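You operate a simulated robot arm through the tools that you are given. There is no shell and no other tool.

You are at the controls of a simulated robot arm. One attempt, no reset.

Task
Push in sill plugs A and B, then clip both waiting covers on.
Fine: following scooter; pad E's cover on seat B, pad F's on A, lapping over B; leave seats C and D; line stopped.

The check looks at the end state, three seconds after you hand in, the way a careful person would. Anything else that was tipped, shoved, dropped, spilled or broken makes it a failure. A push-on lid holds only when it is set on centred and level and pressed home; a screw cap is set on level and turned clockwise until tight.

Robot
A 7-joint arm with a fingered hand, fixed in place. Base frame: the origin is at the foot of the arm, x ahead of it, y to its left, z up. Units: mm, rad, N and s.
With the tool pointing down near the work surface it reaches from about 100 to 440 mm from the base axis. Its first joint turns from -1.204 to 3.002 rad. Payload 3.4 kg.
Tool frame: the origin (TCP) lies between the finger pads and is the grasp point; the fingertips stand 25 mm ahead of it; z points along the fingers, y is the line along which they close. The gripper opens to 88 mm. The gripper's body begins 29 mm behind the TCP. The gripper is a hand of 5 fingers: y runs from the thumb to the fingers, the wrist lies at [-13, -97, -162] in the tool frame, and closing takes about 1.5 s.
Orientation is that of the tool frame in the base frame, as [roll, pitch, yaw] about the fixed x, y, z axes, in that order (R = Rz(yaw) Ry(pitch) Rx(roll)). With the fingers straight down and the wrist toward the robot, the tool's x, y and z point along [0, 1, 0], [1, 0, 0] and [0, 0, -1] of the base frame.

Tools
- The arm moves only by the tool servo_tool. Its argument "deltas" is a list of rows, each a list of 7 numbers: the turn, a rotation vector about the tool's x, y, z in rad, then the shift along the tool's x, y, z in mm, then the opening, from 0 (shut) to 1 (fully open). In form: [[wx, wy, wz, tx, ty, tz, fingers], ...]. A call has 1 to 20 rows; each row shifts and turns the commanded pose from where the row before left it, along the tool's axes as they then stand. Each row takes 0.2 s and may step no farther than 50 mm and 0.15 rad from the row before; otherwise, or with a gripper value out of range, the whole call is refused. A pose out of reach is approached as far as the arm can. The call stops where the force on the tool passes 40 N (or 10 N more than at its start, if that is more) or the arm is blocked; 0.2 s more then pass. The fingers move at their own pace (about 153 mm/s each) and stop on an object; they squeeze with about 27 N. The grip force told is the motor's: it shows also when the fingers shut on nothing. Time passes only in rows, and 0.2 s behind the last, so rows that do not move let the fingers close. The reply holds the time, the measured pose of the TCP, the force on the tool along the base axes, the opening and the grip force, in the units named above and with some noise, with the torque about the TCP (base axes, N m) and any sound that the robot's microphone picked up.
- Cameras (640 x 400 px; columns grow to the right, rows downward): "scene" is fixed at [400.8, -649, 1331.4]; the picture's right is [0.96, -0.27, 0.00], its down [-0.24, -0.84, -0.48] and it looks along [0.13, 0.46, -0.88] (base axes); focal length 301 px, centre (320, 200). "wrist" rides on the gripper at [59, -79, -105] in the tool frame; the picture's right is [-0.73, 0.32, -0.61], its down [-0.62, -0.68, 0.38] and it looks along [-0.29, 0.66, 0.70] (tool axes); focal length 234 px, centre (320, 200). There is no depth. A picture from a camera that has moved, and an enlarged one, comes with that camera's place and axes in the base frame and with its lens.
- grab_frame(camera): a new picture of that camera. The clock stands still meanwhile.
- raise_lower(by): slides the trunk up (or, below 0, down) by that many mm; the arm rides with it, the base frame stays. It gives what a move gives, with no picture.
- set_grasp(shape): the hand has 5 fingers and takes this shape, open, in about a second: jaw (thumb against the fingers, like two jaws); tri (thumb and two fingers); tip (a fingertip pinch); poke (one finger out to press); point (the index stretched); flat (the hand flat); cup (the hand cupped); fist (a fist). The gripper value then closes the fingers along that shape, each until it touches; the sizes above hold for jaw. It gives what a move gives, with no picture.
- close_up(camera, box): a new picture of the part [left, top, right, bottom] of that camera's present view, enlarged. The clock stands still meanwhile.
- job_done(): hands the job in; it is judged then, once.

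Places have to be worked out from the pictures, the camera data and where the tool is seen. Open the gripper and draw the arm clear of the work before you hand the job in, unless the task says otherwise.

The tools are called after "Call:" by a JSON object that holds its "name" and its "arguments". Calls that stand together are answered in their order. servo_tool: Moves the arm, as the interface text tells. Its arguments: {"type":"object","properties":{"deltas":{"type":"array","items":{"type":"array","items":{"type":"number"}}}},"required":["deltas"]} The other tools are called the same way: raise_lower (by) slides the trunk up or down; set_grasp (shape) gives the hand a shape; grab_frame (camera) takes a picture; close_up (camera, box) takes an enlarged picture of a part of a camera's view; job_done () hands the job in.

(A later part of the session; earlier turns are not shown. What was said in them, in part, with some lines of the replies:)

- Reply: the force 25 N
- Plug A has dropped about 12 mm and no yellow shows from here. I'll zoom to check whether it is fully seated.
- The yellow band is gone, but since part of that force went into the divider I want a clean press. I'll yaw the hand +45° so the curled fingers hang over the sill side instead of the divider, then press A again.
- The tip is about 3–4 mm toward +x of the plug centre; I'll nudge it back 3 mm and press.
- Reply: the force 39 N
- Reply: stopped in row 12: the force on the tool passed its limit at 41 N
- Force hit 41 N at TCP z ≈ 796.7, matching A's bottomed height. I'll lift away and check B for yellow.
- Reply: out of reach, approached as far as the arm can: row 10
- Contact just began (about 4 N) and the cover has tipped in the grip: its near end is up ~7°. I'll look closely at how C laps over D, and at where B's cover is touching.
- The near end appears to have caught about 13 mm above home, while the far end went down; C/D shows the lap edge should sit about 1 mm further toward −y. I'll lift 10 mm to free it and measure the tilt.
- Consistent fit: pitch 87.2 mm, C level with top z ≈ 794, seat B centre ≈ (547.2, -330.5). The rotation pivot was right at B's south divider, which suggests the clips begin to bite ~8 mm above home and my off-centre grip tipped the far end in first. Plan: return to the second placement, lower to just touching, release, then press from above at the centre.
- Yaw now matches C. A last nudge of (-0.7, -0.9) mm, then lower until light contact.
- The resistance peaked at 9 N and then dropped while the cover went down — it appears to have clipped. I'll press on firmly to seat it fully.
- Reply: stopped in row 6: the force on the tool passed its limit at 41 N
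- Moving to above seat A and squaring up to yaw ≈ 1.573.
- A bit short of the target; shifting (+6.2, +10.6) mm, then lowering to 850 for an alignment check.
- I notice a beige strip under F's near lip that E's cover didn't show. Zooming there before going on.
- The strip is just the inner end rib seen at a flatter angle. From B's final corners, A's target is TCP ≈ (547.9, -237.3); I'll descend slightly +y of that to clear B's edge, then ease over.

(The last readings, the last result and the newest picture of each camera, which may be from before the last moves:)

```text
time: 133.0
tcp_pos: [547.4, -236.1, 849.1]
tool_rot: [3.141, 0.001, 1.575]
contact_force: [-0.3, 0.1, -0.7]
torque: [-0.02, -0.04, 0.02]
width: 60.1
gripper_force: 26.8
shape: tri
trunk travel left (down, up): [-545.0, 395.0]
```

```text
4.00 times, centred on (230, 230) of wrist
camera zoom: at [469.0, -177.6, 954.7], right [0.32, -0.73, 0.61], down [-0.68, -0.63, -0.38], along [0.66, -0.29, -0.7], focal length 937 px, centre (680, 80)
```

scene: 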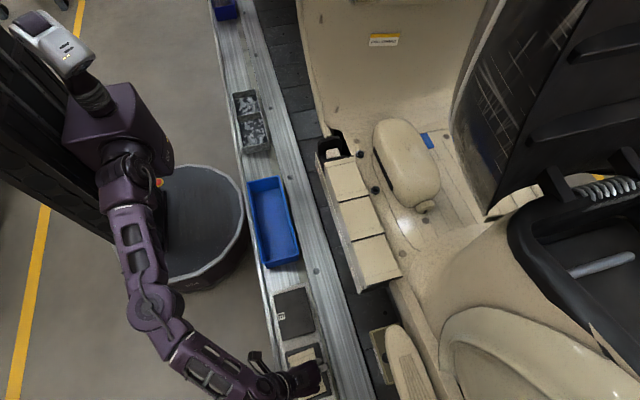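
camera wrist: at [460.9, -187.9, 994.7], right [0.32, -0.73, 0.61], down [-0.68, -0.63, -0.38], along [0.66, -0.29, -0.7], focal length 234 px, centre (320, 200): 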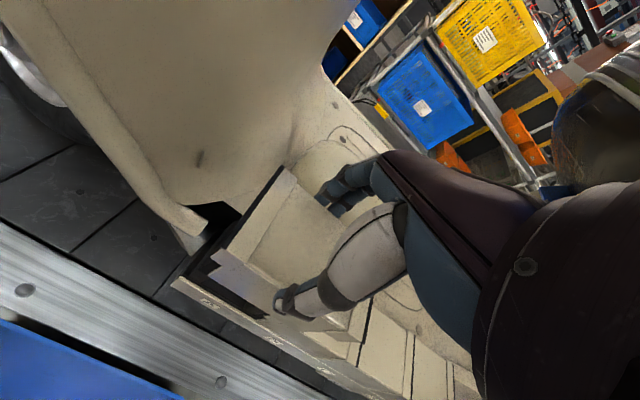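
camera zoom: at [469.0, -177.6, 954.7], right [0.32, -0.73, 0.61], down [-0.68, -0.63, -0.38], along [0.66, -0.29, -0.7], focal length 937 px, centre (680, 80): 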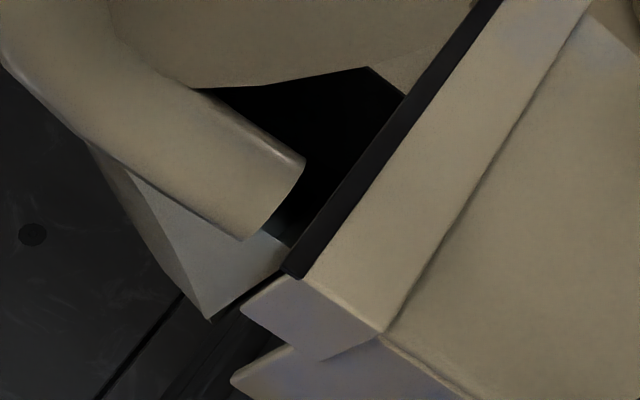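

The skirt end is right at B's edge. I'll shift +1 mm in y and lower to 832, watching force.

Call:
{"name": "servo_tool", "arguments": {"deltas": [[0, 0, 0, 1, 0, 0, 0.2], [0, 0, 0, 0, 0, 3, 0.2], [0, 0, 0, 0, 0, 3, 0.2], [0, 0, 0, 0, 0, 3, 0.2], [0, 0, 0, 0, 0, 3, 0.2], [0, 0, 0, 0, 0, 3, 0.2], [0, 0, 0, 0, 0, 0, 0.2]]}}

Call:
{"name": "close_up", "arguments": {"camera": "scene", "box": [308, 130, 372, 170]}}

Call:
{"name": "close_up", "arguments": {"camera": "scene", "box": [312, 152, 336, 167]}}

Call:
{"name": "close_up", "arguments": {"camera": "wrist", "box": [150, 180, 310, 280]}}

```text
time: 134.6
tcp_pos: [548.7, -235.9, 833.3]
tool_rot: [-3.141, 0.001, 1.575]
contact_force: [-0.4, -0.6, -0.8]
torque: [0.01, -0.02, -0.01]
width: 60.1
gripper_force: 26.8
shape: tri
trunk travel left (down, up): [-545.0, 395.0]
```

```text
10.00 times, centred on (340, 150) of scene
camera zoom: at [400.8, -649.0, 1331.4], right [0.96, -0.27, 0.0], down [-0.24, -0.84, -0.48], along [0.13, 0.46, -0.88], focal length 3012 px, centre (120, 700)
```

zoom: 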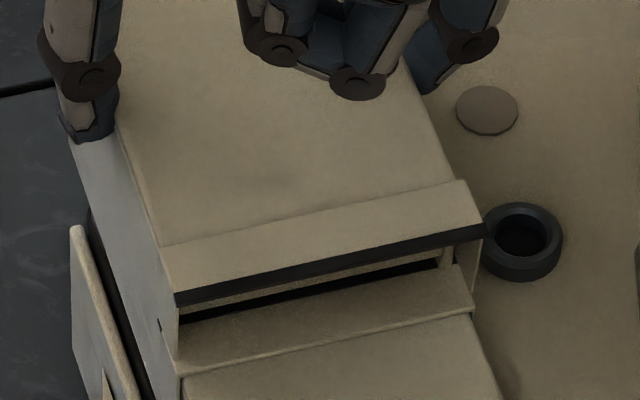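

```text
16.00 times, centred on (324, 160) of scene
camera zoom: at [400.8, -649.0, 1331.4], right [0.96, -0.27, 0.0], down [-0.24, -0.84, -0.48], along [0.13, 0.46, -0.88], focal length 4819 px, centre (256, 848)
```

zoom: 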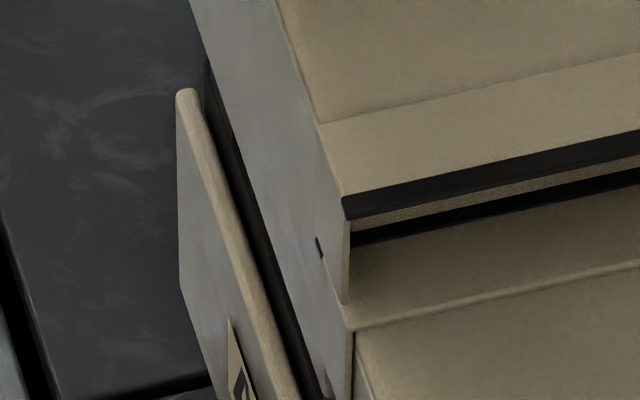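

```text
4.00 times, centred on (230, 230) of wrist
camera zoom: at [468.6, -177.0, 939.2], right [0.32, -0.72, 0.61], down [-0.68, -0.63, -0.38], along [0.66, -0.29, -0.7], focal length 937 px, centre (680, 80)
```

zoom: 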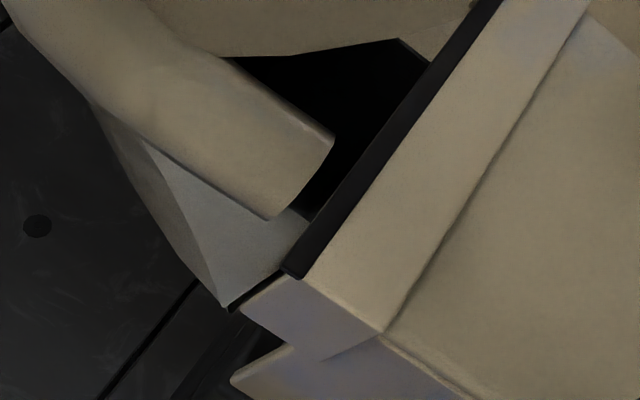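

Projecting to home height says Δy ≈ -1.85 mm, Δx ≈ +0.2. Applying that now, then lowering toward contact.

Call:
{"name": "servo_tool", "arguments": {"deltas": [[0, 0, 0, -0.9, 0.2, 0, 0.2], [0, 0, 0, -0.9, 0, 0, 0.2], [0, 0, 0, 0, 0, 3, 0.2], [0, 0, 0, 0, 0, 3, 0.2], [0, 0, 0, 0, 0, 3, 0.2], [0, 0, 0, 0, 0, 3, 0.2], [0, 0, 0, 0, 0, 3, 0.2], [0, 0, 0, 0, 0, 0, 0.2]]}}

Call:
{"name": "close_up", "arguments": {"camera": "scene", "box": [308, 135, 372, 175]}}

Call:
{"name": "close_up", "arguments": {"camera": "wrist", "box": [180, 180, 340, 280]}}

```text
time: 136.4
tcp_pos: [548.0, -237.2, 819.6]
tool_rot: [-3.141, 0.001, 1.576]
contact_force: [0.1, 0.3, 0.2]
torque: [0.04, -0.01, -0.01]
width: 60.2
gripper_force: 27.7
shape: tri
trunk travel left (down, up): [-545.0, 395.0]
```

```text
10.00 times, centred on (340, 155) of scene
camera zoom: at [400.8, -649.0, 1331.4], right [0.96, -0.27, 0.0], down [-0.24, -0.84, -0.48], along [0.13, 0.46, -0.88], focal length 3012 px, centre (120, 650)
```

zoom: 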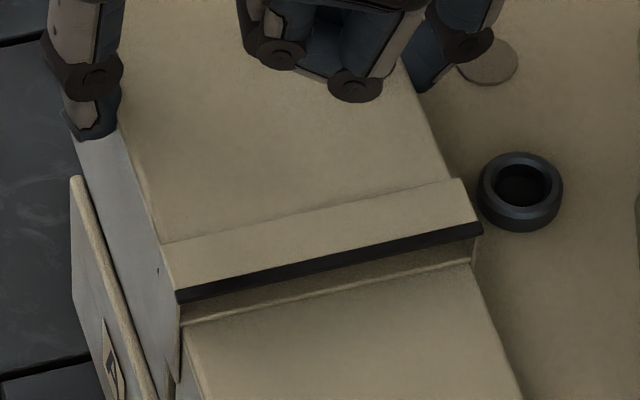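

```text
4.00 times, centred on (260, 230) of wrist
camera zoom: at [468.8, -178.2, 924.0], right [0.32, -0.72, 0.61], down [-0.68, -0.63, -0.38], along [0.66, -0.29, -0.7], focal length 937 px, centre (560, 80)
```

zoom: 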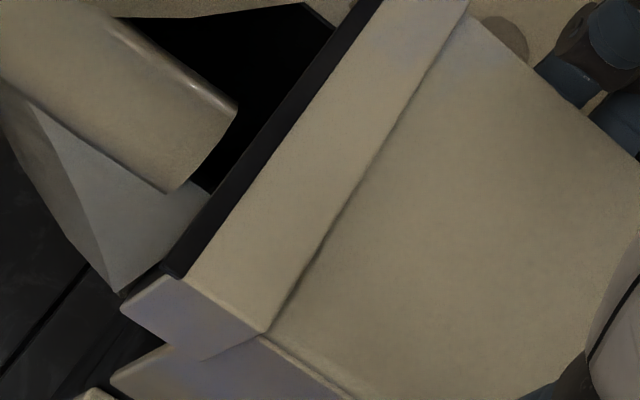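

Free at 819. Stepping down to find contact.

Call:
{"name": "servo_tool", "arguments": {"deltas": [[0, 0, 0, -0.4, 0, 2, 0.2], [0, 0, 0, 0, 0, 1.5, 0.2], [0, 0, 0, 0, 0, 1.5, 0.2], [0, 0, 0, 0, 0, 0, 0.2]]}}

Call:
{"name": "servo_tool", "arguments": {"deltas": [[0, 0, 0, 0, 0, 1, 0.2], [0, 0, 0, 0, 0, 1, 0.2], [0, 0, 0, 0, 0, 0, 0.2]]}}

Call:
{"name": "close_up", "arguments": {"camera": "scene", "box": [308, 135, 372, 175]}}

Call:
{"name": "close_up", "arguments": {"camera": "wrist", "box": [180, 180, 340, 280]}}

```text
time: 137.4
tcp_pos: [548.7, -238.0, 813.4]
tool_rot: [3.141, 0.0, 1.574]
contact_force: [-0.3, -0.1, -2.0]
torque: [0.05, 0.02, 0.03]
width: 60.2
gripper_force: 27.1
shape: tri
trunk travel left (down, up): [-545.0, 395.0]
```

```text
time: 138.2
tcp_pos: [546.2, -236.2, 812.1]
tool_rot: [3.14, 0.001, 1.575]
contact_force: [2.3, -0.2, 4.5]
torque: [-0.03, -0.02, -0.01]
width: 60.0
gripper_force: 26.5
shape: tri
trunk travel left (down, up): [-545.0, 395.0]
```

```text
10.00 times, centred on (340, 155) of scene
camera zoom: at [400.8, -649.0, 1331.4], right [0.96, -0.27, 0.0], down [-0.24, -0.84, -0.48], along [0.13, 0.46, -0.88], focal length 3012 px, centre (120, 650)
```

zoom: 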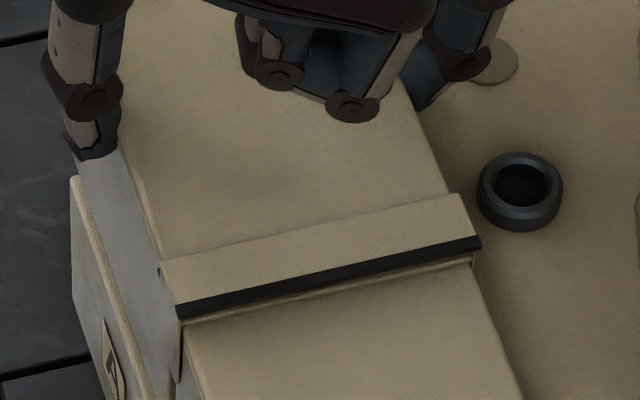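

```text
4.00 times, centred on (260, 230) of wrist
camera zoom: at [468.5, -178.4, 917.4], right [0.32, -0.73, 0.61], down [-0.68, -0.63, -0.38], along [0.66, -0.29, -0.69], focal length 937 px, centre (560, 80)
```

zoom: 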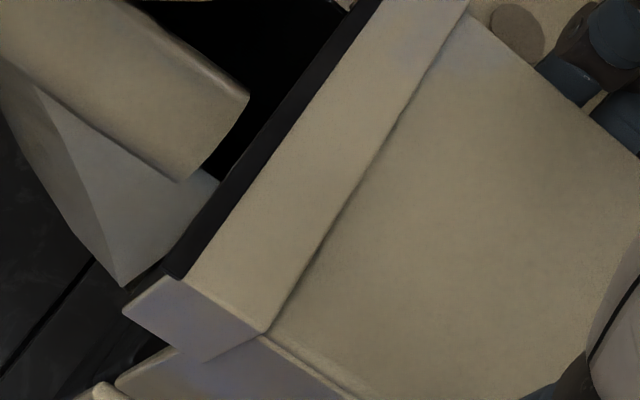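

Same even contact at z ≈ 812 as for B, cover level. Releasing and lifting straight up.

Call:
{"name": "servo_tool", "arguments": {"deltas": [[0, 0, 0, 0, 0, 0, 0.4], [0, 0, 0, 0, 0, 0, 0.6], [0, 0, 0, 0, 0, 0, 0.8], [0, 0, 0, 0, 0, 0, 1], [0, 0, 0, 0, 0, 0, 1], [0, 0, 0, 0, 0, 0, 1]]}}

Call:
{"name": "servo_tool", "arguments": {"deltas": [[0, 0, 0, 0, 0, -5, 1], [0, 0, 0, 0, 0, -10, 1], [0, 0, 0, 0, 0, -15, 1], [0, 0, 0, 0, 0, -15, 1], [0, 0, 0, 0, 0, -15, 1], [0, 0, 0, 0, 0, -10, 1], [0, 0, 0, 0, 0, 0, 1]]}}

Call:
{"name": "set_grasp", "arguments": {"shape": "point"}}

Call:
{"name": "servo_tool", "arguments": {"deltas": [[0, 0, 0, 0, 0, 0, 1], [0, 0, 0, 0, 0, 0, 1]]}}

Call:
{"name": "grab_frame", "arguments": {"camera": "wrist"}}

Call:
{"name": "close_up", "arguments": {"camera": "scene", "box": [290, 110, 418, 190]}}

```text
time: 139.6
tcp_pos: [547.8, -237.3, 812.1]
tool_rot: [-3.141, -0.001, 1.574]
contact_force: [0.6, 0.2, -0.5]
torque: [-0.01, -0.02, 0.01]
width: 87.6
gripper_force: 0.0
shape: tri
trunk travel left (down, up): [-545.0, 395.0]
```

```text
time: 141.2
tcp_pos: [548.6, -237.8, 884.0]
tool_rot: [3.142, 0.0, 1.575]
contact_force: [0.1, 0.3, -0.4]
torque: [-0.04, 0.0, -0.01]
width: 87.4
gripper_force: 0.1
shape: tri
trunk travel left (down, up): [-545.0, 395.0]
```

```text
time: 142.1
tcp_pos: [550.1, -236.0, 881.0]
tool_rot: [3.141, 0.001, 1.575]
contact_force: [-0.4, 1.1, -0.5]
torque: [-0.02, -0.01, -0.01]
width: 80.4
gripper_force: 0.0
shape: point
trunk travel left (down, up): [-545.0, 395.0]
```

```text
time: 142.7
tcp_pos: [548.6, -237.1, 881.0]
tool_rot: [3.14, 0.001, 1.574]
contact_force: [-0.2, -0.4, 0.1]
torque: [0.02, -0.02, 0.02]
width: 80.2
gripper_force: 0.0
shape: point
trunk travel left (down, up): [-545.0, 395.0]
```

```text
taken
camera wrist: at [469.5, -178.6, 987.5], right [0.32, -0.72, 0.61], down [-0.68, -0.63, -0.38], along [0.66, -0.29, -0.7], focal length 234 px, centre (320, 200)
```

wrist: 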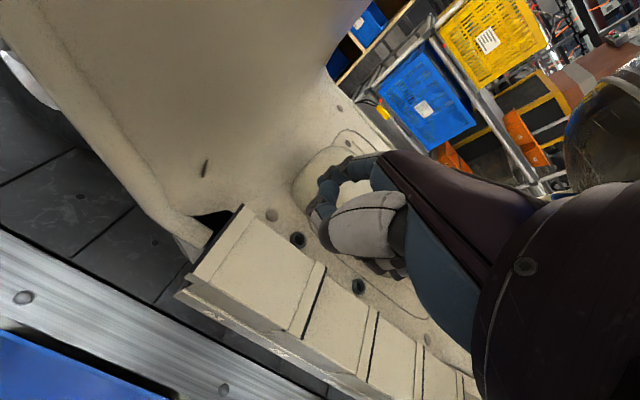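

```text
5.00 times, centred on (354, 150) of scene
camera zoom: at [400.8, -649.0, 1331.4], right [0.96, -0.27, 0.0], down [-0.24, -0.84, -0.48], along [0.13, 0.46, -0.88], focal length 1506 px, centre (150, 450)
```

zoom: 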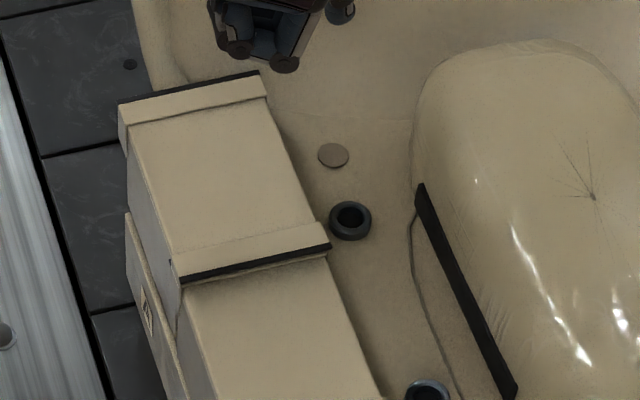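

Cover A rests level on its seat with its lip over B's band. Switching to poke and moving above A's centre.

Call:
{"name": "set_grasp", "arguments": {"shape": "poke"}}

Call:
{"name": "servo_tool", "arguments": {"deltas": [[0, 0, 0, -3, -3.4, 0, 1], [0, 0, 0, -3, -3.4, 0, 1], [0, 0, 0, 0, 0, 0, 1], [0, 0, 0, 0, 0, 0, 1]]}}

Call:
{"name": "close_up", "arguments": {"camera": "scene", "box": [310, 105, 374, 145]}}

Call:
{"name": "close_up", "arguments": {"camera": "wrist", "box": [240, 190, 352, 260]}}

```text
time: 143.6
tcp_pos: [549.4, -236.2, 882.5]
tool_rot: [-3.141, 0.0, 1.573]
contact_force: [0.0, -0.3, -0.6]
torque: [0.0, -0.04, -0.01]
width: 0.1
gripper_force: 0.0
shape: poke
trunk travel left (down, up): [-545.0, 395.0]
```

```text
time: 144.6
tcp_pos: [541.1, -242.6, 882.2]
tool_rot: [-3.14, -0.001, 1.575]
contact_force: [0.3, -0.3, 0.1]
torque: [0.02, -0.01, 0.0]
width: 0.2
gripper_force: 0.0
shape: poke
trunk travel left (down, up): [-545.0, 395.0]
```

```text
10.00 times, centred on (342, 125) of scene
camera zoom: at [400.8, -649.0, 1331.4], right [0.96, -0.27, 0.0], down [-0.24, -0.84, -0.48], along [0.13, 0.46, -0.88], focal length 3012 px, centre (100, 950)
```

zoom: 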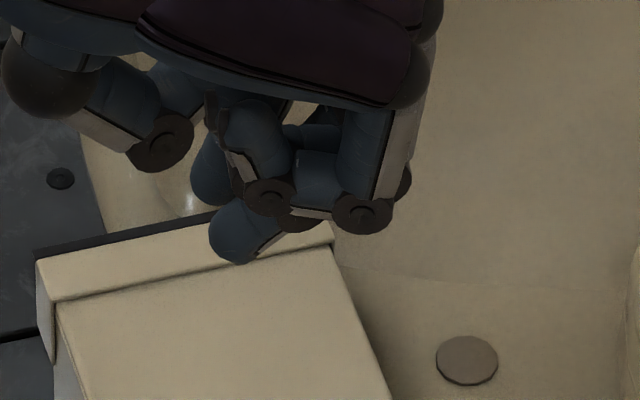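

```text
5.71 times, centred on (296, 225) of wrist
camera zoom: at [462.1, -184.7, 987.2], right [0.32, -0.72, 0.61], down [-0.68, -0.63, -0.38], along [0.66, -0.29, -0.7], focal length 1338 px, centre (457, 57)
```

zoom: 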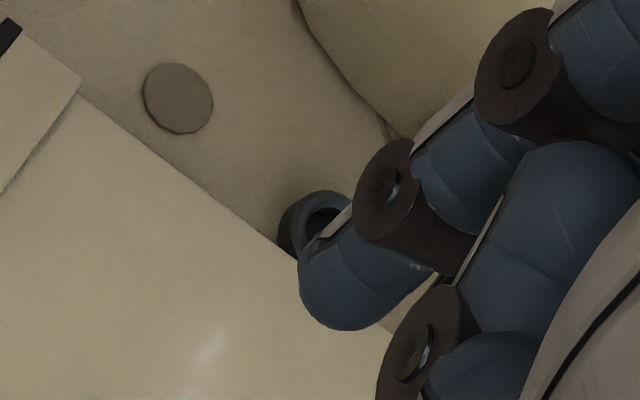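

Same relative position as for the B press. Descending to 830, then pressing slowly.

Call:
{"name": "servo_tool", "arguments": {"deltas": [[0, 0, 0, 0, 0, 8, 1], [0, 0, 0, 0, 0, 8, 1], [0, 0, 0, 0, 0, 8, 1], [0, 0, 0, 0, 0, 8, 1], [0, 0, 0, 0, 0, 8, 1], [0, 0, 0, 0, 0, 6, 1], [0, 0, 0, 0, 0, 4, 1], [0, 0, 0, 0, 0, 0, 1]]}}

Call:
{"name": "close_up", "arguments": {"camera": "scene", "box": [305, 115, 385, 175]}}

```text
time: 146.4
tcp_pos: [541.8, -244.0, 832.2]
tool_rot: [3.139, 0.001, 1.574]
contact_force: [0.5, 0.0, -0.2]
torque: [-0.02, -0.01, 0.0]
width: 0.2
gripper_force: 0.0
shape: poke
trunk travel left (down, up): [-545.0, 395.0]
```

```text
6.67 times, centred on (345, 145) of scene
camera zoom: at [400.8, -649.0, 1331.4], right [0.96, -0.27, 0.0], down [-0.24, -0.84, -0.48], along [0.13, 0.46, -0.88], focal length 2008 px, centre (153, 567)
```

zoom: 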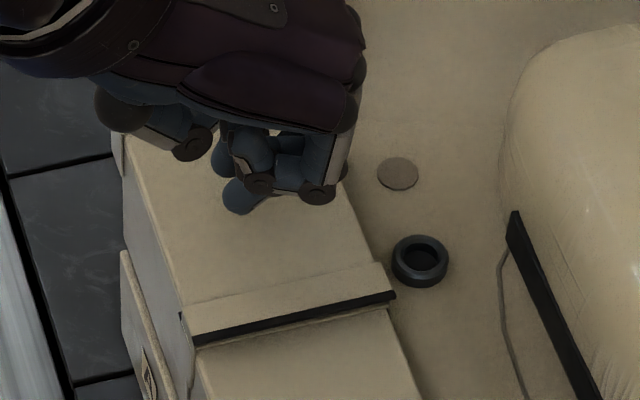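

Clear of the cover still; now the press in 1.5 mm steps.

Call:
{"name": "servo_tool", "arguments": {"deltas": [[0, 0, 0, 0, 0, 1.5, 1], [0, 0, 0, 0, 0, 1.5, 1], [0, 0, 0, 0, 0, 1.5, 1], [0, 0, 0, 0, 0, 1.5, 1], [0, 0, 0, 0, 0, 1.5, 1]]}}

Call:
{"name": "servo_tool", "arguments": {"deltas": [[0, 0, 0, 0, 0, 1.5, 1], [0, 0, 0, 0, 0, 1.5, 1], [0, 0, 0, 0, 0, 1.5, 1], [0, 0, 0, 0, 0, 1.5, 1]]}}

Call:
{"name": "close_up", "arguments": {"camera": "scene", "box": [305, 115, 385, 175]}}

```text
time: 147.6
tcp_pos: [541.2, -243.9, 824.8]
tool_rot: [3.139, 0.0, 1.572]
contact_force: [0.6, 0.2, 2.5]
torque: [-0.03, 0.0, -0.01]
width: 0.0
gripper_force: 0.2
shape: poke
trunk travel left (down, up): [-545.0, 395.0]
```

```text
time: 148.6
tcp_pos: [540.5, -243.9, 819.2]
tool_rot: [-3.138, 0.0, 1.575]
contact_force: [0.5, -0.8, 0.0]
torque: [0.01, 0.02, 0.0]
width: 0.0
gripper_force: 0.0
shape: poke
trunk travel left (down, up): [-545.0, 395.0]
```

```text
6.67 times, centred on (345, 145) of scene
camera zoom: at [400.8, -649.0, 1331.4], right [0.96, -0.27, 0.0], down [-0.24, -0.84, -0.48], along [0.13, 0.46, -0.88], focal length 2008 px, centre (153, 567)
```

zoom: 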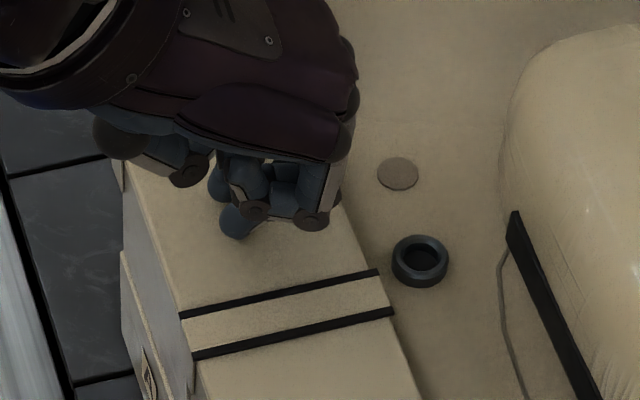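

It dropped with almost no force, but the joint now looks different: two dark lines are visible at the A/B lap. I'll lift a little and inspect closely.

Call:
{"name": "servo_tool", "arguments": {"deltas": [[0, 0, 0, 0, 0, -10, 1], [0, 0, 0, 0, 0, -15, 1], [0, 0, 0, 0, 0, -15, 1], [0, 0, 0, 0, 0, -15, 1], [0, 0, 0, 0, 0, 0, 1]]}}

Call:
{"name": "close_up", "arguments": {"camera": "scene", "box": [316, 150, 356, 175]}}

Call:
{"name": "close_up", "arguments": {"camera": "scene", "box": [340, 145, 380, 170]}}

Call:
{"name": "close_up", "arguments": {"camera": "scene", "box": [305, 110, 385, 170]}}

Call:
{"name": "grab_frame", "arguments": {"camera": "wrist"}}

Call:
{"name": "close_up", "arguments": {"camera": "wrist", "box": [200, 200, 360, 300]}}

```text
time: 149.8
tcp_pos: [543.9, -243.8, 874.7]
tool_rot: [3.141, 0.0, 1.574]
contact_force: [0.0, 0.3, -0.4]
torque: [0.01, -0.03, -0.03]
width: 0.0
gripper_force: 0.2
shape: poke
trunk travel left (down, up): [-545.0, 395.0]
```

```text
16.00 times, centred on (336, 162) of scene
camera zoom: at [400.8, -649.0, 1331.4], right [0.96, -0.27, 0.0], down [-0.24, -0.84, -0.48], along [0.13, 0.46, -0.88], focal length 4819 px, centre (64, 800)
```

zoom: 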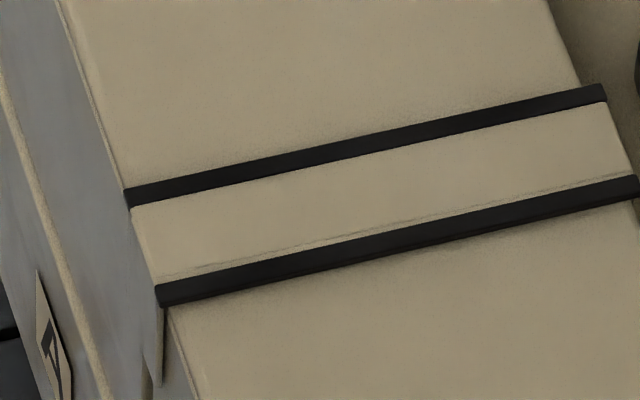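

```text
16.00 times, centred on (360, 158) of scene
camera zoom: at [400.8, -649.0, 1331.4], right [0.96, -0.27, 0.0], down [-0.24, -0.84, -0.48], along [0.13, 0.46, -0.88], focal length 4819 px, centre (-320, 880)
```

zoom: 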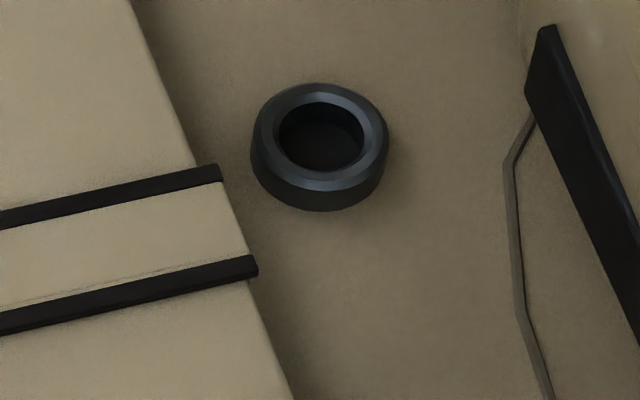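

```text
6.67 times, centred on (345, 140) of scene
camera zoom: at [400.8, -649.0, 1331.4], right [0.96, -0.27, 0.0], down [-0.24, -0.84, -0.48], along [0.13, 0.46, -0.88], focal length 2008 px, centre (153, 600)
```

zoom: 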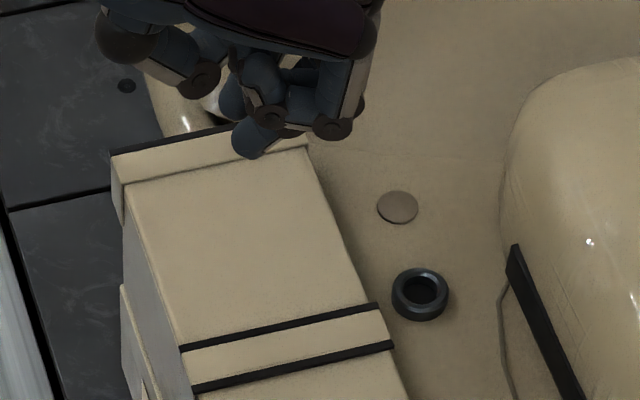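

```text
taken
camera wrist: at [463.8, -185.1, 979.7], right [0.32, -0.72, 0.61], down [-0.68, -0.63, -0.38], along [0.66, -0.29, -0.7], focal length 234 px, centre (320, 200)
```

wrist: 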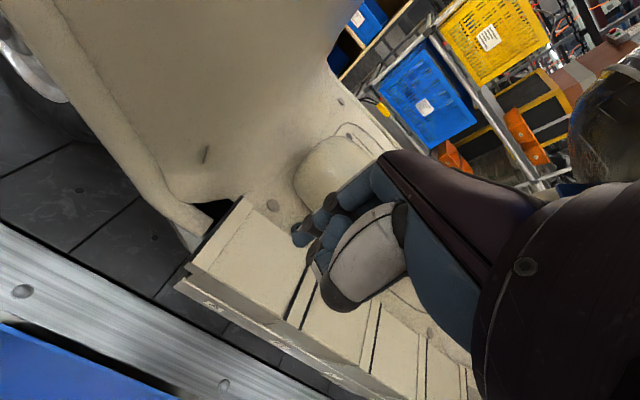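

```text
4.00 times, centred on (280, 250) of wrist
camera zoom: at [463.8, -185.1, 979.7], right [0.32, -0.72, 0.61], down [-0.68, -0.63, -0.38], along [0.66, -0.29, -0.7], focal length 937 px, centre (480, 0)
```

zoom: 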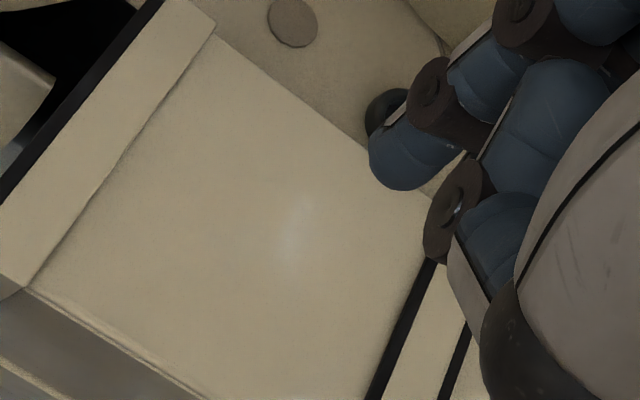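

At the A/B joint B's far band shows above A's near band, unlike B over C. I'll move the hand well clear and measure all corners precisely.

Call:
{"name": "servo_tool", "arguments": {"deltas": [[0, 0, 0, 0, 0, -20, 1], [0, 0, 0, 0, -20, -10, 1], [0, 0, 0, 0, -20, 0, 1], [0, 0, 0, 0, -20, 0, 1], [0, 0, 0, 0, -20, 0, 1], [0, 0, 0, 0, -20, 0, 1], [0, 0, 0, 0, -20, 0, 1], [0, 0, 0, 0, -20, 0, 1], [0, 0, 0, 0, 0, 0, 1]]}}

Call:
{"name": "close_up", "arguments": {"camera": "scene", "box": [300, 125, 324, 140]}}

Call:
{"name": "close_up", "arguments": {"camera": "scene", "box": [332, 120, 356, 135]}}

Call:
{"name": "close_up", "arguments": {"camera": "scene", "box": [314, 158, 338, 173]}}

Call:
{"name": "close_up", "arguments": {"camera": "scene", "box": [344, 150, 368, 165]}}

Call:
{"name": "close_up", "arguments": {"camera": "scene", "box": [330, 185, 354, 200]}}

Call:
{"name": "close_up", "arguments": {"camera": "scene", "box": [300, 110, 410, 290]}}

```text
time: 151.8
tcp_pos: [403.2, -244.6, 903.6]
tool_rot: [3.141, 0.0, 1.574]
contact_force: [-0.1, 0.1, 0.6]
torque: [0.02, -0.02, 0.0]
width: 0.0
gripper_force: 0.0
shape: poke
trunk travel left (down, up): [-545.0, 395.0]
```

```text
16.00 times, centred on (312, 132) of scene
camera zoom: at [400.8, -649.0, 1331.4], right [0.96, -0.27, 0.0], down [-0.24, -0.84, -0.48], along [0.13, 0.46, -0.88], focal length 4819 px, centre (448, 1280)
```

zoom: 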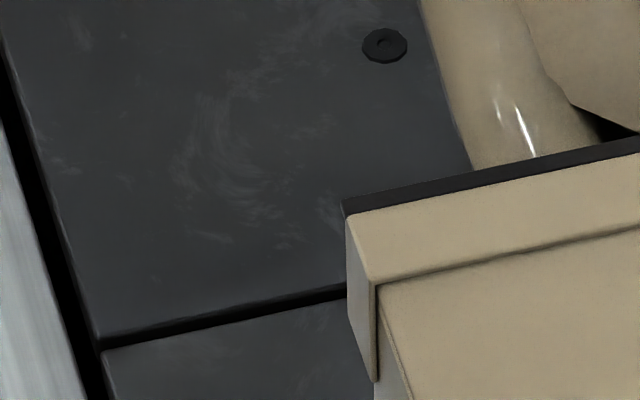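

```text
16.00 times, centred on (344, 128) of scene
camera zoom: at [400.8, -649.0, 1331.4], right [0.96, -0.27, 0.0], down [-0.24, -0.84, -0.48], along [0.13, 0.46, -0.88], focal length 4819 px, centre (-64, 1360)
```

zoom: 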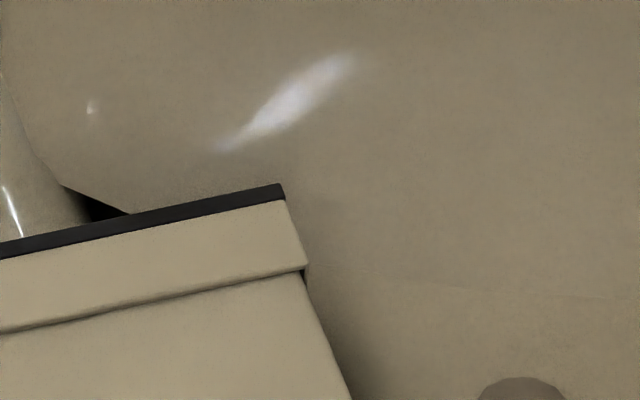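

```text
16.00 times, centred on (326, 166) of scene
camera zoom: at [400.8, -649.0, 1331.4], right [0.96, -0.27, 0.0], down [-0.24, -0.84, -0.48], along [0.13, 0.46, -0.88], focal length 4819 px, centre (224, 752)
```

zoom: 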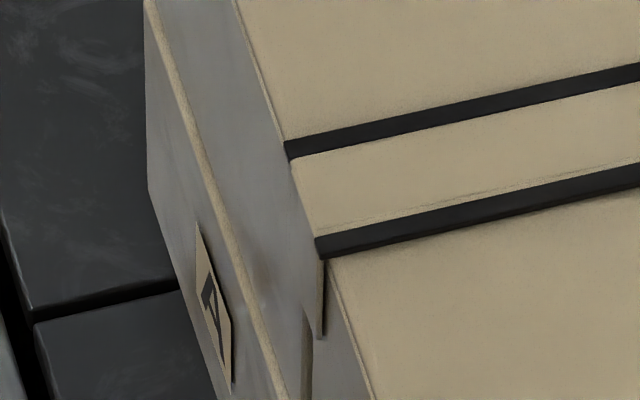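

```text
16.00 times, centred on (356, 158) of scene
camera zoom: at [400.8, -649.0, 1331.4], right [0.96, -0.27, 0.0], down [-0.24, -0.84, -0.48], along [0.13, 0.46, -0.88], focal length 4819 px, centre (-256, 880)
```

zoom: 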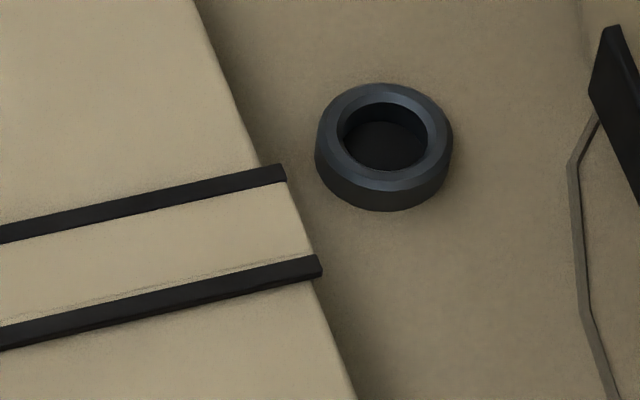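

```text
16.00 times, centred on (342, 192) of scene
camera zoom: at [400.8, -649.0, 1331.4], right [0.96, -0.27, 0.0], down [-0.24, -0.84, -0.48], along [0.13, 0.46, -0.88], focal length 4819 px, centre (-32, 320)
```

zoom: 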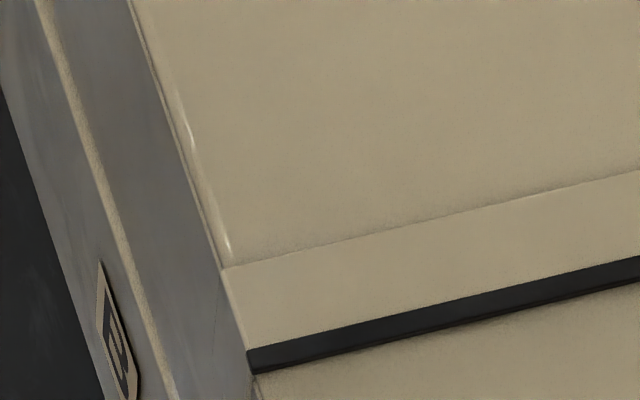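

```text
2.22 times, centred on (355, 200) of scene
camera zoom: at [400.8, -649.0, 1331.4], right [0.96, -0.27, 0.0], down [-0.24, -0.84, -0.48], along [0.13, 0.46, -0.88], focal length 669 px, centre (242, 200)
```

zoom: 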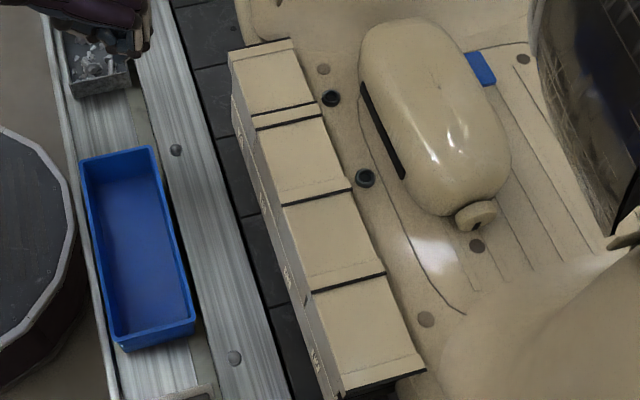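

By width-scaling, A's far end looks ~3 mm high and its near end low, whereas B and C sit with far ends down — so A has not been pressed home yet (B got a firm 41 N press, A none). I'll go back and press A firmly, a little toward its far side.

Call:
{"name": "servo_tool", "arguments": {"deltas": [[0, 0, 0, 0, 20, 0, 1], [0, 0, 0, 0, 20, 0, 1], [0, 0, 0, 0, 20, 0, 1], [0, 0, 0, 0, 20, 0, 1], [0, 0, 0, 2, 20, 0, 1], [0, 0, 0, 3, 20, 0, 1], [0, 0, 0, 3, 18, 0, 1], [0, 0, 0, 0, 0, 12, 1], [0, 0, 0, 0, 0, 12, 1], [0, 0, 0, 0, 0, 12, 1], [0, 0, 0, 0, 0, 12, 1], [0, 0, 0, 0, 0, 12, 1], [0, 0, 0, 0, 0, 10, 1], [0, 0, 0, 0, 0, 0, 1]]}}

Call:
{"name": "close_up", "arguments": {"camera": "scene", "box": [305, 110, 385, 170]}}

```text
time: 154.8
tcp_pos: [538.6, -235.2, 834.8]
tool_rot: [3.141, -0.001, 1.575]
contact_force: [-0.6, 0.1, -0.5]
torque: [-0.01, 0.0, -0.01]
width: 0.0
gripper_force: 0.1
shape: poke
trunk travel left (down, up): [-545.0, 395.0]
```

```text
6.67 times, centred on (345, 140) of scene
camera zoom: at [400.8, -649.0, 1331.4], right [0.96, -0.27, 0.0], down [-0.24, -0.84, -0.48], along [0.13, 0.46, -0.88], focal length 2008 px, centre (153, 600)
```

zoom: 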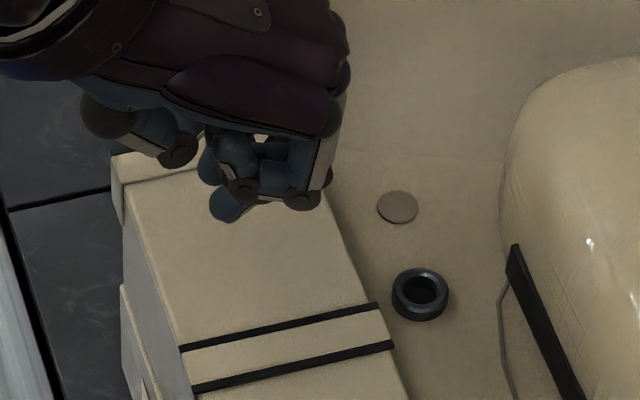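

Tip is about 8 mm toward the far side of A's centre. Pressing down gradually.

Call:
{"name": "servo_tool", "arguments": {"deltas": [[0, 0, 0, 0, 2, 3, 1], [0, 0, 0, 0, 0, 3, 1], [0, 0, 0, 0, 0, 3, 1], [0, 0, 0, 0, 0, 2, 1], [0, 0, 0, 0, 0, 2, 1], [0, 0, 0, 0, 0, 1.5, 1]]}}

Call:
{"name": "servo_tool", "arguments": {"deltas": [[0, 0, 0, 0, 0, 1.5, 1], [0, 0, 0, 0, 0, 1.5, 1], [0, 0, 0, 0, 0, 1.5, 1]]}}

Call:
{"name": "close_up", "arguments": {"camera": "scene", "box": [305, 110, 385, 170]}}

Call:
{"name": "close_up", "arguments": {"camera": "scene", "box": [316, 150, 356, 175]}}

```text
time: 156.2
tcp_pos: [541.7, -234.5, 818.6]
tool_rot: [3.14, 0.001, 1.575]
contact_force: [1.0, -0.5, 0.2]
torque: [0.05, 0.0, 0.01]
width: 0.0
gripper_force: 0.0
shape: poke
trunk travel left (down, up): [-545.0, 395.0]
```

```text
time: 157.0
tcp_pos: [541.1, -234.7, 818.1]
tool_rot: [3.135, 0.0, 1.572]
contact_force: [4.0, -0.2, 15.5]
torque: [-0.17, -0.06, 0.04]
width: 0.0
gripper_force: 0.0
shape: poke
trunk travel left (down, up): [-545.0, 395.0]
```

```text
6.67 times, centred on (345, 140) of scene
camera zoom: at [400.8, -649.0, 1331.4], right [0.96, -0.27, 0.0], down [-0.24, -0.84, -0.48], along [0.13, 0.46, -0.88], focal length 2008 px, centre (153, 600)
```

zoom: 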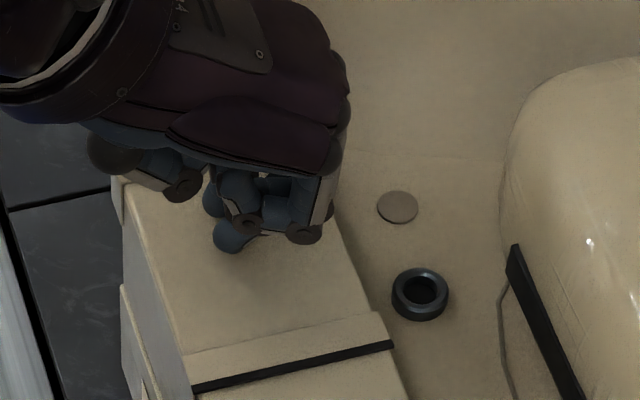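

```text
16.00 times, centred on (336, 162) of scene
camera zoom: at [400.8, -649.0, 1331.4], right [0.96, -0.27, 0.0], down [-0.24, -0.84, -0.48], along [0.13, 0.46, -0.88], focal length 4819 px, centre (64, 800)
```

zoom: 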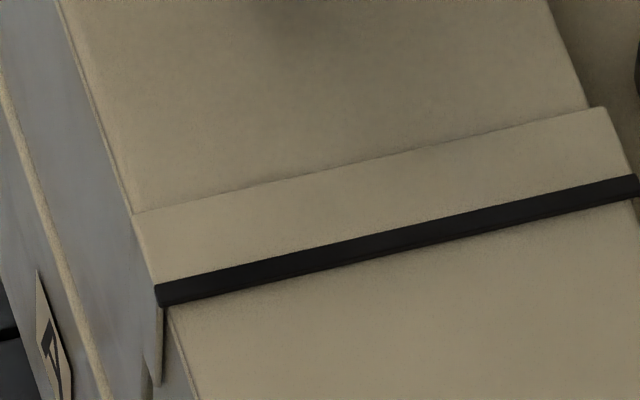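

With 15 N on the far side the lap is now right: A's band lies over B's, one lip line as at the other joints. I'll press on to full force here.

Call:
{"name": "servo_tool", "arguments": {"deltas": [[0, 0, 0, 0, 0, 1.5, 1], [0, 0, 0, 0, 0, 1.5, 1], [0, 0, 0, 0, 0, 1.5, 1], [0, 0, 0, 0, 0, 1.5, 1], [0, 0, 0, 0, 0, 1.5, 1]]}}

Call:
{"name": "close_up", "arguments": {"camera": "scene", "box": [316, 150, 356, 175]}}

```text
time: 157.8
tcp_pos: [543.4, -235.7, 817.5]
tool_rot: [3.122, -0.005, 1.573]
contact_force: [-0.9, 2.0, 14.0]
torque: [0.03, -0.02, -0.01]
width: 0.0
gripper_force: 0.1
shape: poke
trunk travel left (down, up): [-545.0, 395.0]
stopped in row 4: the force on the tool passed its limit at 41 N (the readings are from after the stop); the commanded pose is now the measured one
```

```text
16.00 times, centred on (336, 162) of scene
camera zoom: at [400.8, -649.0, 1331.4], right [0.96, -0.27, 0.0], down [-0.24, -0.84, -0.48], along [0.13, 0.46, -0.88], focal length 4819 px, centre (64, 800)
```

zoom: 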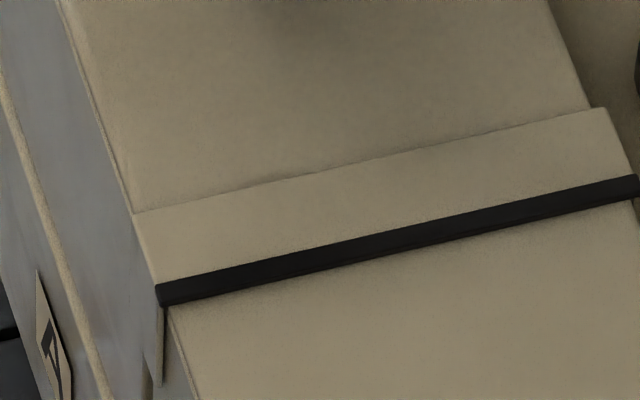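

Bottomed at 41 N with the lap correct. I'll lift off, back away, and check that everything stays home.

Call:
{"name": "servo_tool", "arguments": {"deltas": [[0, 0, 0, 0, 0, -10, 1], [0, 0, 0, 0, 0, -15, 1], [0, 0, 0, 0, 0, -15, 1], [0, 0, 0, 0, 0, -20, 1], [0, 0, 0, 0, 0, -20, 1], [0, 0, 0, 0, -20, -10, 1], [0, 0, 0, 0, -20, 0, 1], [0, 0, 0, 0, -20, 0, 1], [0, 0, 0, 0, -20, 0, 1], [0, 0, 0, 0, -20, 0, 1], [0, 0, 0, 0, -20, 0, 1], [0, 0, 0, 0, -20, 0, 1], [0, 0, 0, 0, 0, 0, 1]]}}

Call:
{"name": "close_up", "arguments": {"camera": "scene", "box": [300, 110, 410, 290]}}

Call:
{"name": "close_up", "arguments": {"camera": "scene", "box": [300, 125, 324, 140]}}

Call:
{"name": "close_up", "arguments": {"camera": "scene", "box": [332, 120, 356, 135]}}

Call:
{"name": "close_up", "arguments": {"camera": "scene", "box": [316, 150, 356, 175]}}

Call:
{"name": "close_up", "arguments": {"camera": "scene", "box": [326, 182, 366, 207]}}

Call:
{"name": "close_up", "arguments": {"camera": "scene", "box": [344, 150, 368, 165]}}

Call:
{"name": "grab_frame", "arguments": {"camera": "scene"}}

Call:
{"name": "grab_frame", "arguments": {"camera": "wrist"}}

```text
time: 160.7
tcp_pos: [403.2, -236.0, 901.3]
tool_rot: [3.13, -0.002, 1.571]
contact_force: [0.0, 0.0, 0.0]
torque: [0.01, -0.02, -0.04]
width: 0.0
gripper_force: 0.1
shape: poke
trunk travel left (down, up): [-545.0, 395.0]
```

```text
2.22 times, centred on (355, 200) of scene
camera zoom: at [400.8, -649.0, 1331.4], right [0.96, -0.27, 0.0], down [-0.24, -0.84, -0.48], along [0.13, 0.46, -0.88], focal length 669 px, centre (242, 200)
```

zoom: 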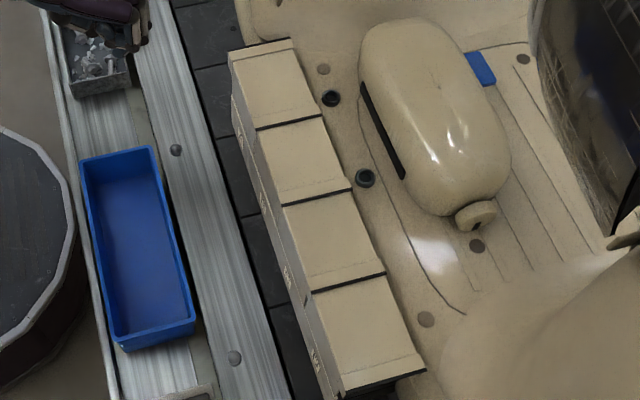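

```text
16.00 times, centred on (312, 132) of scene
camera zoom: at [400.8, -649.0, 1331.4], right [0.96, -0.27, 0.0], down [-0.24, -0.84, -0.48], along [0.13, 0.46, -0.88], focal length 4819 px, centre (448, 1280)
```

zoom: 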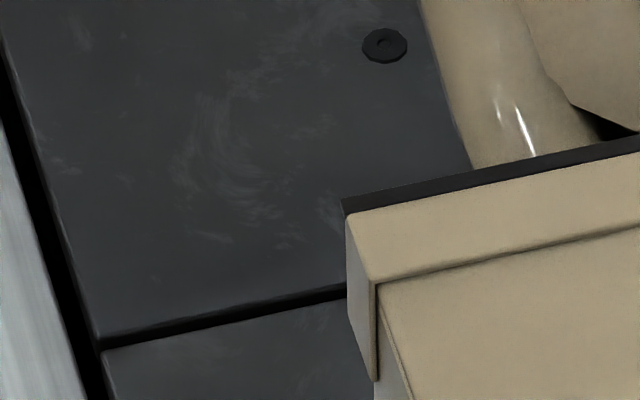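

```text
16.00 times, centred on (344, 128) of scene
camera zoom: at [400.8, -649.0, 1331.4], right [0.96, -0.27, 0.0], down [-0.24, -0.84, -0.48], along [0.13, 0.46, -0.88], focal length 4819 px, centre (-64, 1360)
```

zoom: 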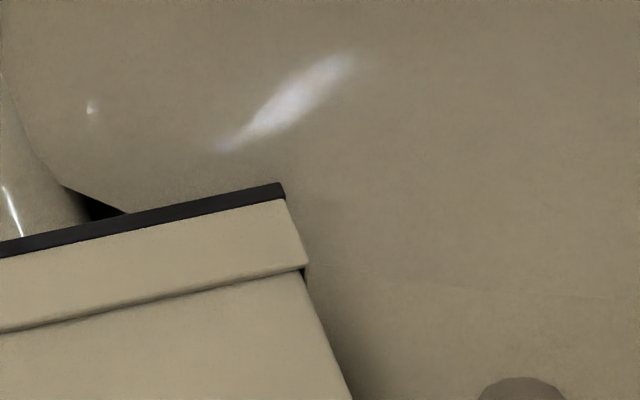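

```text
16.00 times, centred on (336, 162) of scene
camera zoom: at [400.8, -649.0, 1331.4], right [0.96, -0.27, 0.0], down [-0.24, -0.84, -0.48], along [0.13, 0.46, -0.88], focal length 4819 px, centre (64, 800)
```

zoom: 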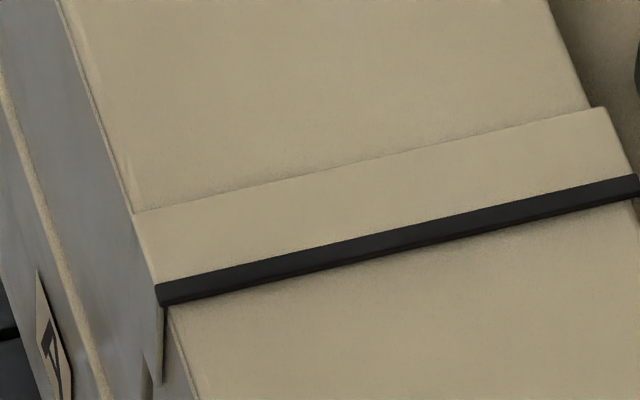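

```text
16.00 times, centred on (346, 194) of scene
camera zoom: at [400.8, -649.0, 1331.4], right [0.96, -0.27, 0.0], down [-0.24, -0.84, -0.48], along [0.13, 0.46, -0.88], focal length 4819 px, centre (-96, 288)
```

zoom: 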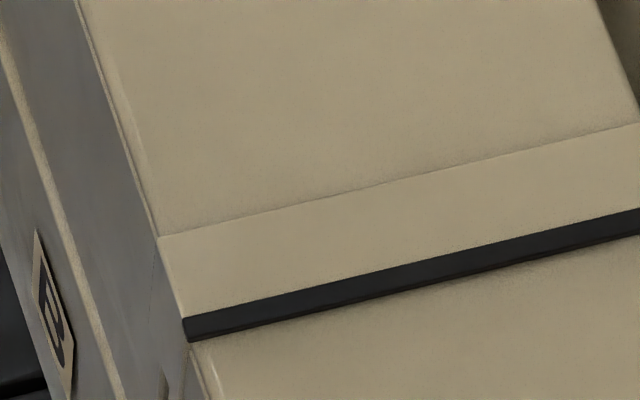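

```text
16.00 times, centred on (356, 158) of scene
camera zoom: at [400.8, -649.0, 1331.4], right [0.96, -0.27, 0.0], down [-0.24, -0.84, -0.48], along [0.13, 0.46, -0.88], focal length 4819 px, centre (-256, 880)
```

zoom: 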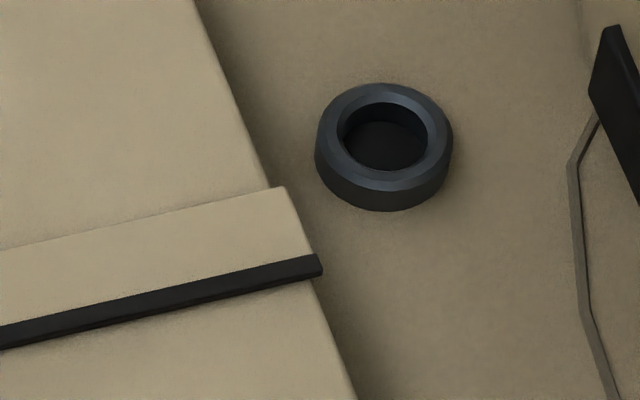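

```text
taken
```

scene: 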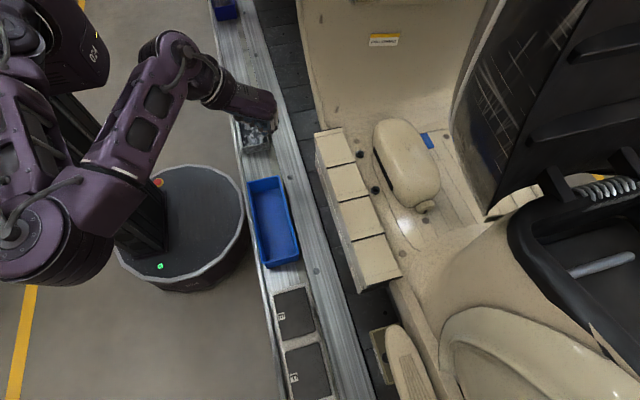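

```text
taken
camera wrist: at [322.2, -177.9, 1007.2], right [0.32, -0.73, 0.61], down [-0.68, -0.62, -0.39], along [0.67, -0.29, -0.69], focal length 234 px, centre (320, 200)
```

wrist: 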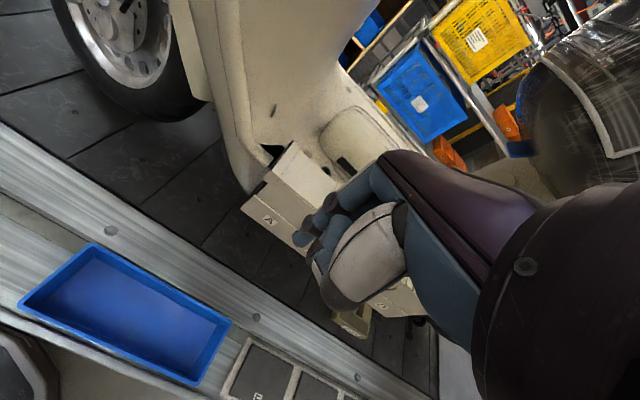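

All joints now match (A over B over C over D), and the pads are empty with nothing else disturbed. I'll open the hand, draw the arm further back, and take a last look.

Call:
{"name": "set_grasp", "arguments": {"shape": "jaw"}}

Call:
{"name": "servo_tool", "arguments": {"deltas": [[0, 0, 0, 0, -15, -10, 1], [0, 0, 0, 0, -15, -10, 1], [0, 0, 0, 0, -15, -10, 1], [0, 0, 0, 0, -15, -10, 1], [0, 0, 0, 0, 0, 0, 1], [0, 0, 0, 0, 0, 0, 1], [0, 0, 0, 0, 0, 0, 1]]}}

Call:
{"name": "close_up", "arguments": {"camera": "scene", "box": [300, 110, 410, 290]}}

Call:
{"name": "close_up", "arguments": {"camera": "scene", "box": [305, 125, 385, 175]}}

Call:
{"name": "close_up", "arguments": {"camera": "scene", "box": [326, 170, 406, 220]}}

Call:
{"name": "close_up", "arguments": {"camera": "wrist", "box": [220, 120, 380, 260]}}

```text
time: 161.6
tcp_pos: [402.0, -236.5, 903.6]
tool_rot: [3.129, -0.001, 1.572]
contact_force: [0.8, 0.4, 0.5]
torque: [-0.01, 0.03, -0.04]
width: 87.7
gripper_force: 0.0
shape: jaw
trunk travel left (down, up): [-545.0, 395.0]
```

```text
time: 163.2
tcp_pos: [375.4, -251.6, 948.1]
tool_rot: [3.132, -0.001, 1.571]
contact_force: [-0.8, 0.2, 0.5]
torque: [0.03, 0.0, -0.02]
width: 87.9
gripper_force: 0.0
shape: jaw
out of reach, approached as far as the arm can: row 2, 3, 4
trunk travel left (down, up): [-545.0, 395.0]
```

```text
2.22 times, centred on (355, 200) of scene
camera zoom: at [400.8, -649.0, 1331.4], right [0.96, -0.27, 0.0], down [-0.24, -0.84, -0.48], along [0.13, 0.46, -0.88], focal length 669 px, centre (242, 200)
```

zoom: 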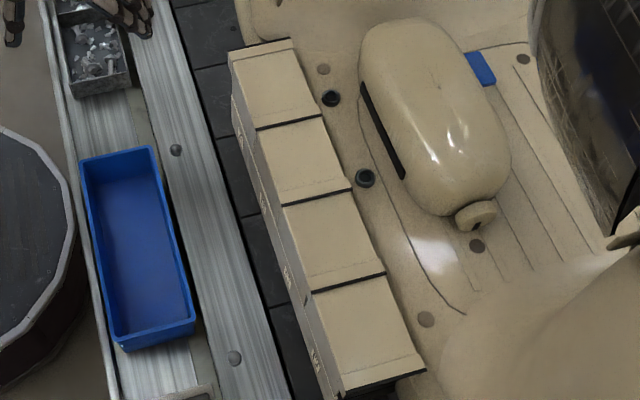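

```text
8.00 times, centred on (345, 150) of scene
camera zoom: at [400.8, -649.0, 1331.4], right [0.96, -0.27, 0.0], down [-0.24, -0.84, -0.48], along [0.13, 0.46, -0.88], focal length 2410 px, centre (120, 600)
```

zoom: 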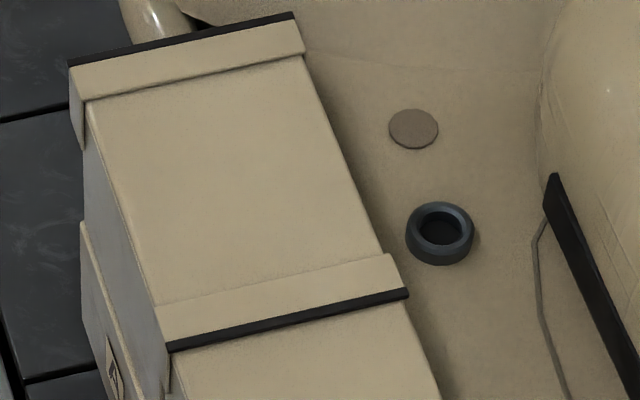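

```text
8.00 times, centred on (366, 195) of scene
camera zoom: at [400.8, -649.0, 1331.4], right [0.96, -0.27, 0.0], down [-0.24, -0.84, -0.48], along [0.13, 0.46, -0.88], focal length 2410 px, centre (-48, 240)
```

zoom: 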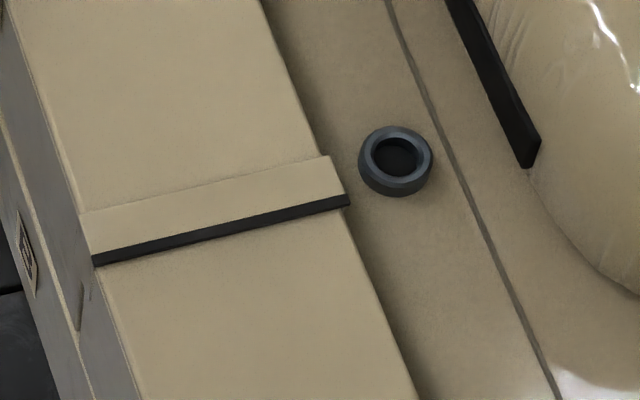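

```text
2.86 times, centred on (300, 190) of wrist
camera zoom: at [294.8, -192.5, 1051.7], right [0.32, -0.73, 0.61], down [-0.68, -0.62, -0.39], along [0.67, -0.29, -0.69], focal length 669 px, centre (377, 229)
```

zoom: 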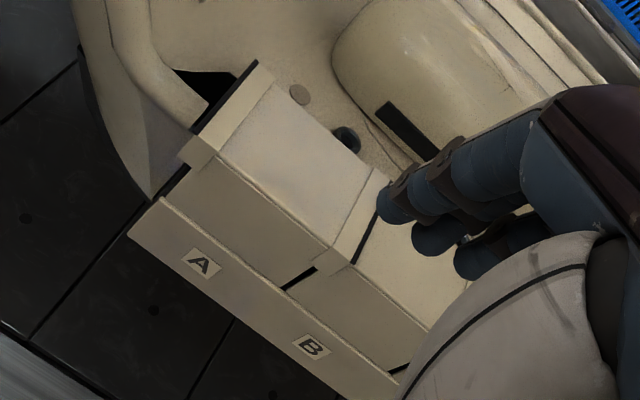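

Both plugs went in with their yellow bands hidden. E's cover is on seat B and lies over C. F's cover is on seat A and laps over B, with the same joint as C over D. The hand is open and the arm is clear of the work, so I'm handing in.

Call:
{"name": "job_done", "arguments": {}}

```text
The job is handed in.
```

The job is handed in. Plugs A and B are pushed in and both covers are clipped on, on the scooter tagged FOLLOWING.

- **Plugs:** Each was pressed until it would go no further, at about 40 N. I checked before fitting the covers that neither yellow band showed. The covers now hide both plugs.
- **Pad E's cover on seat B:** It clipped down, then took a firm 41 N press. Its near edge lies over C's cover the way C's lies over D's.
- **Pad F's cover on seat A:** It first settled with its near edge under B's far band. A firm 41 N press toward its far side corrected that, and it now laps over B. It stayed put after I lifted off.
- **Seats C and D:** I did not work on either seat, but while fitting B's cover I lifted and re-placed it several times close to C's edge. C and D looked unchanged in the final pictures.

I heard no click from either cover. I judged them home from the press force and the final pictures. The pads are empty, nothing else looked disturbed, and the hand was open and clear of the work when I handed in.
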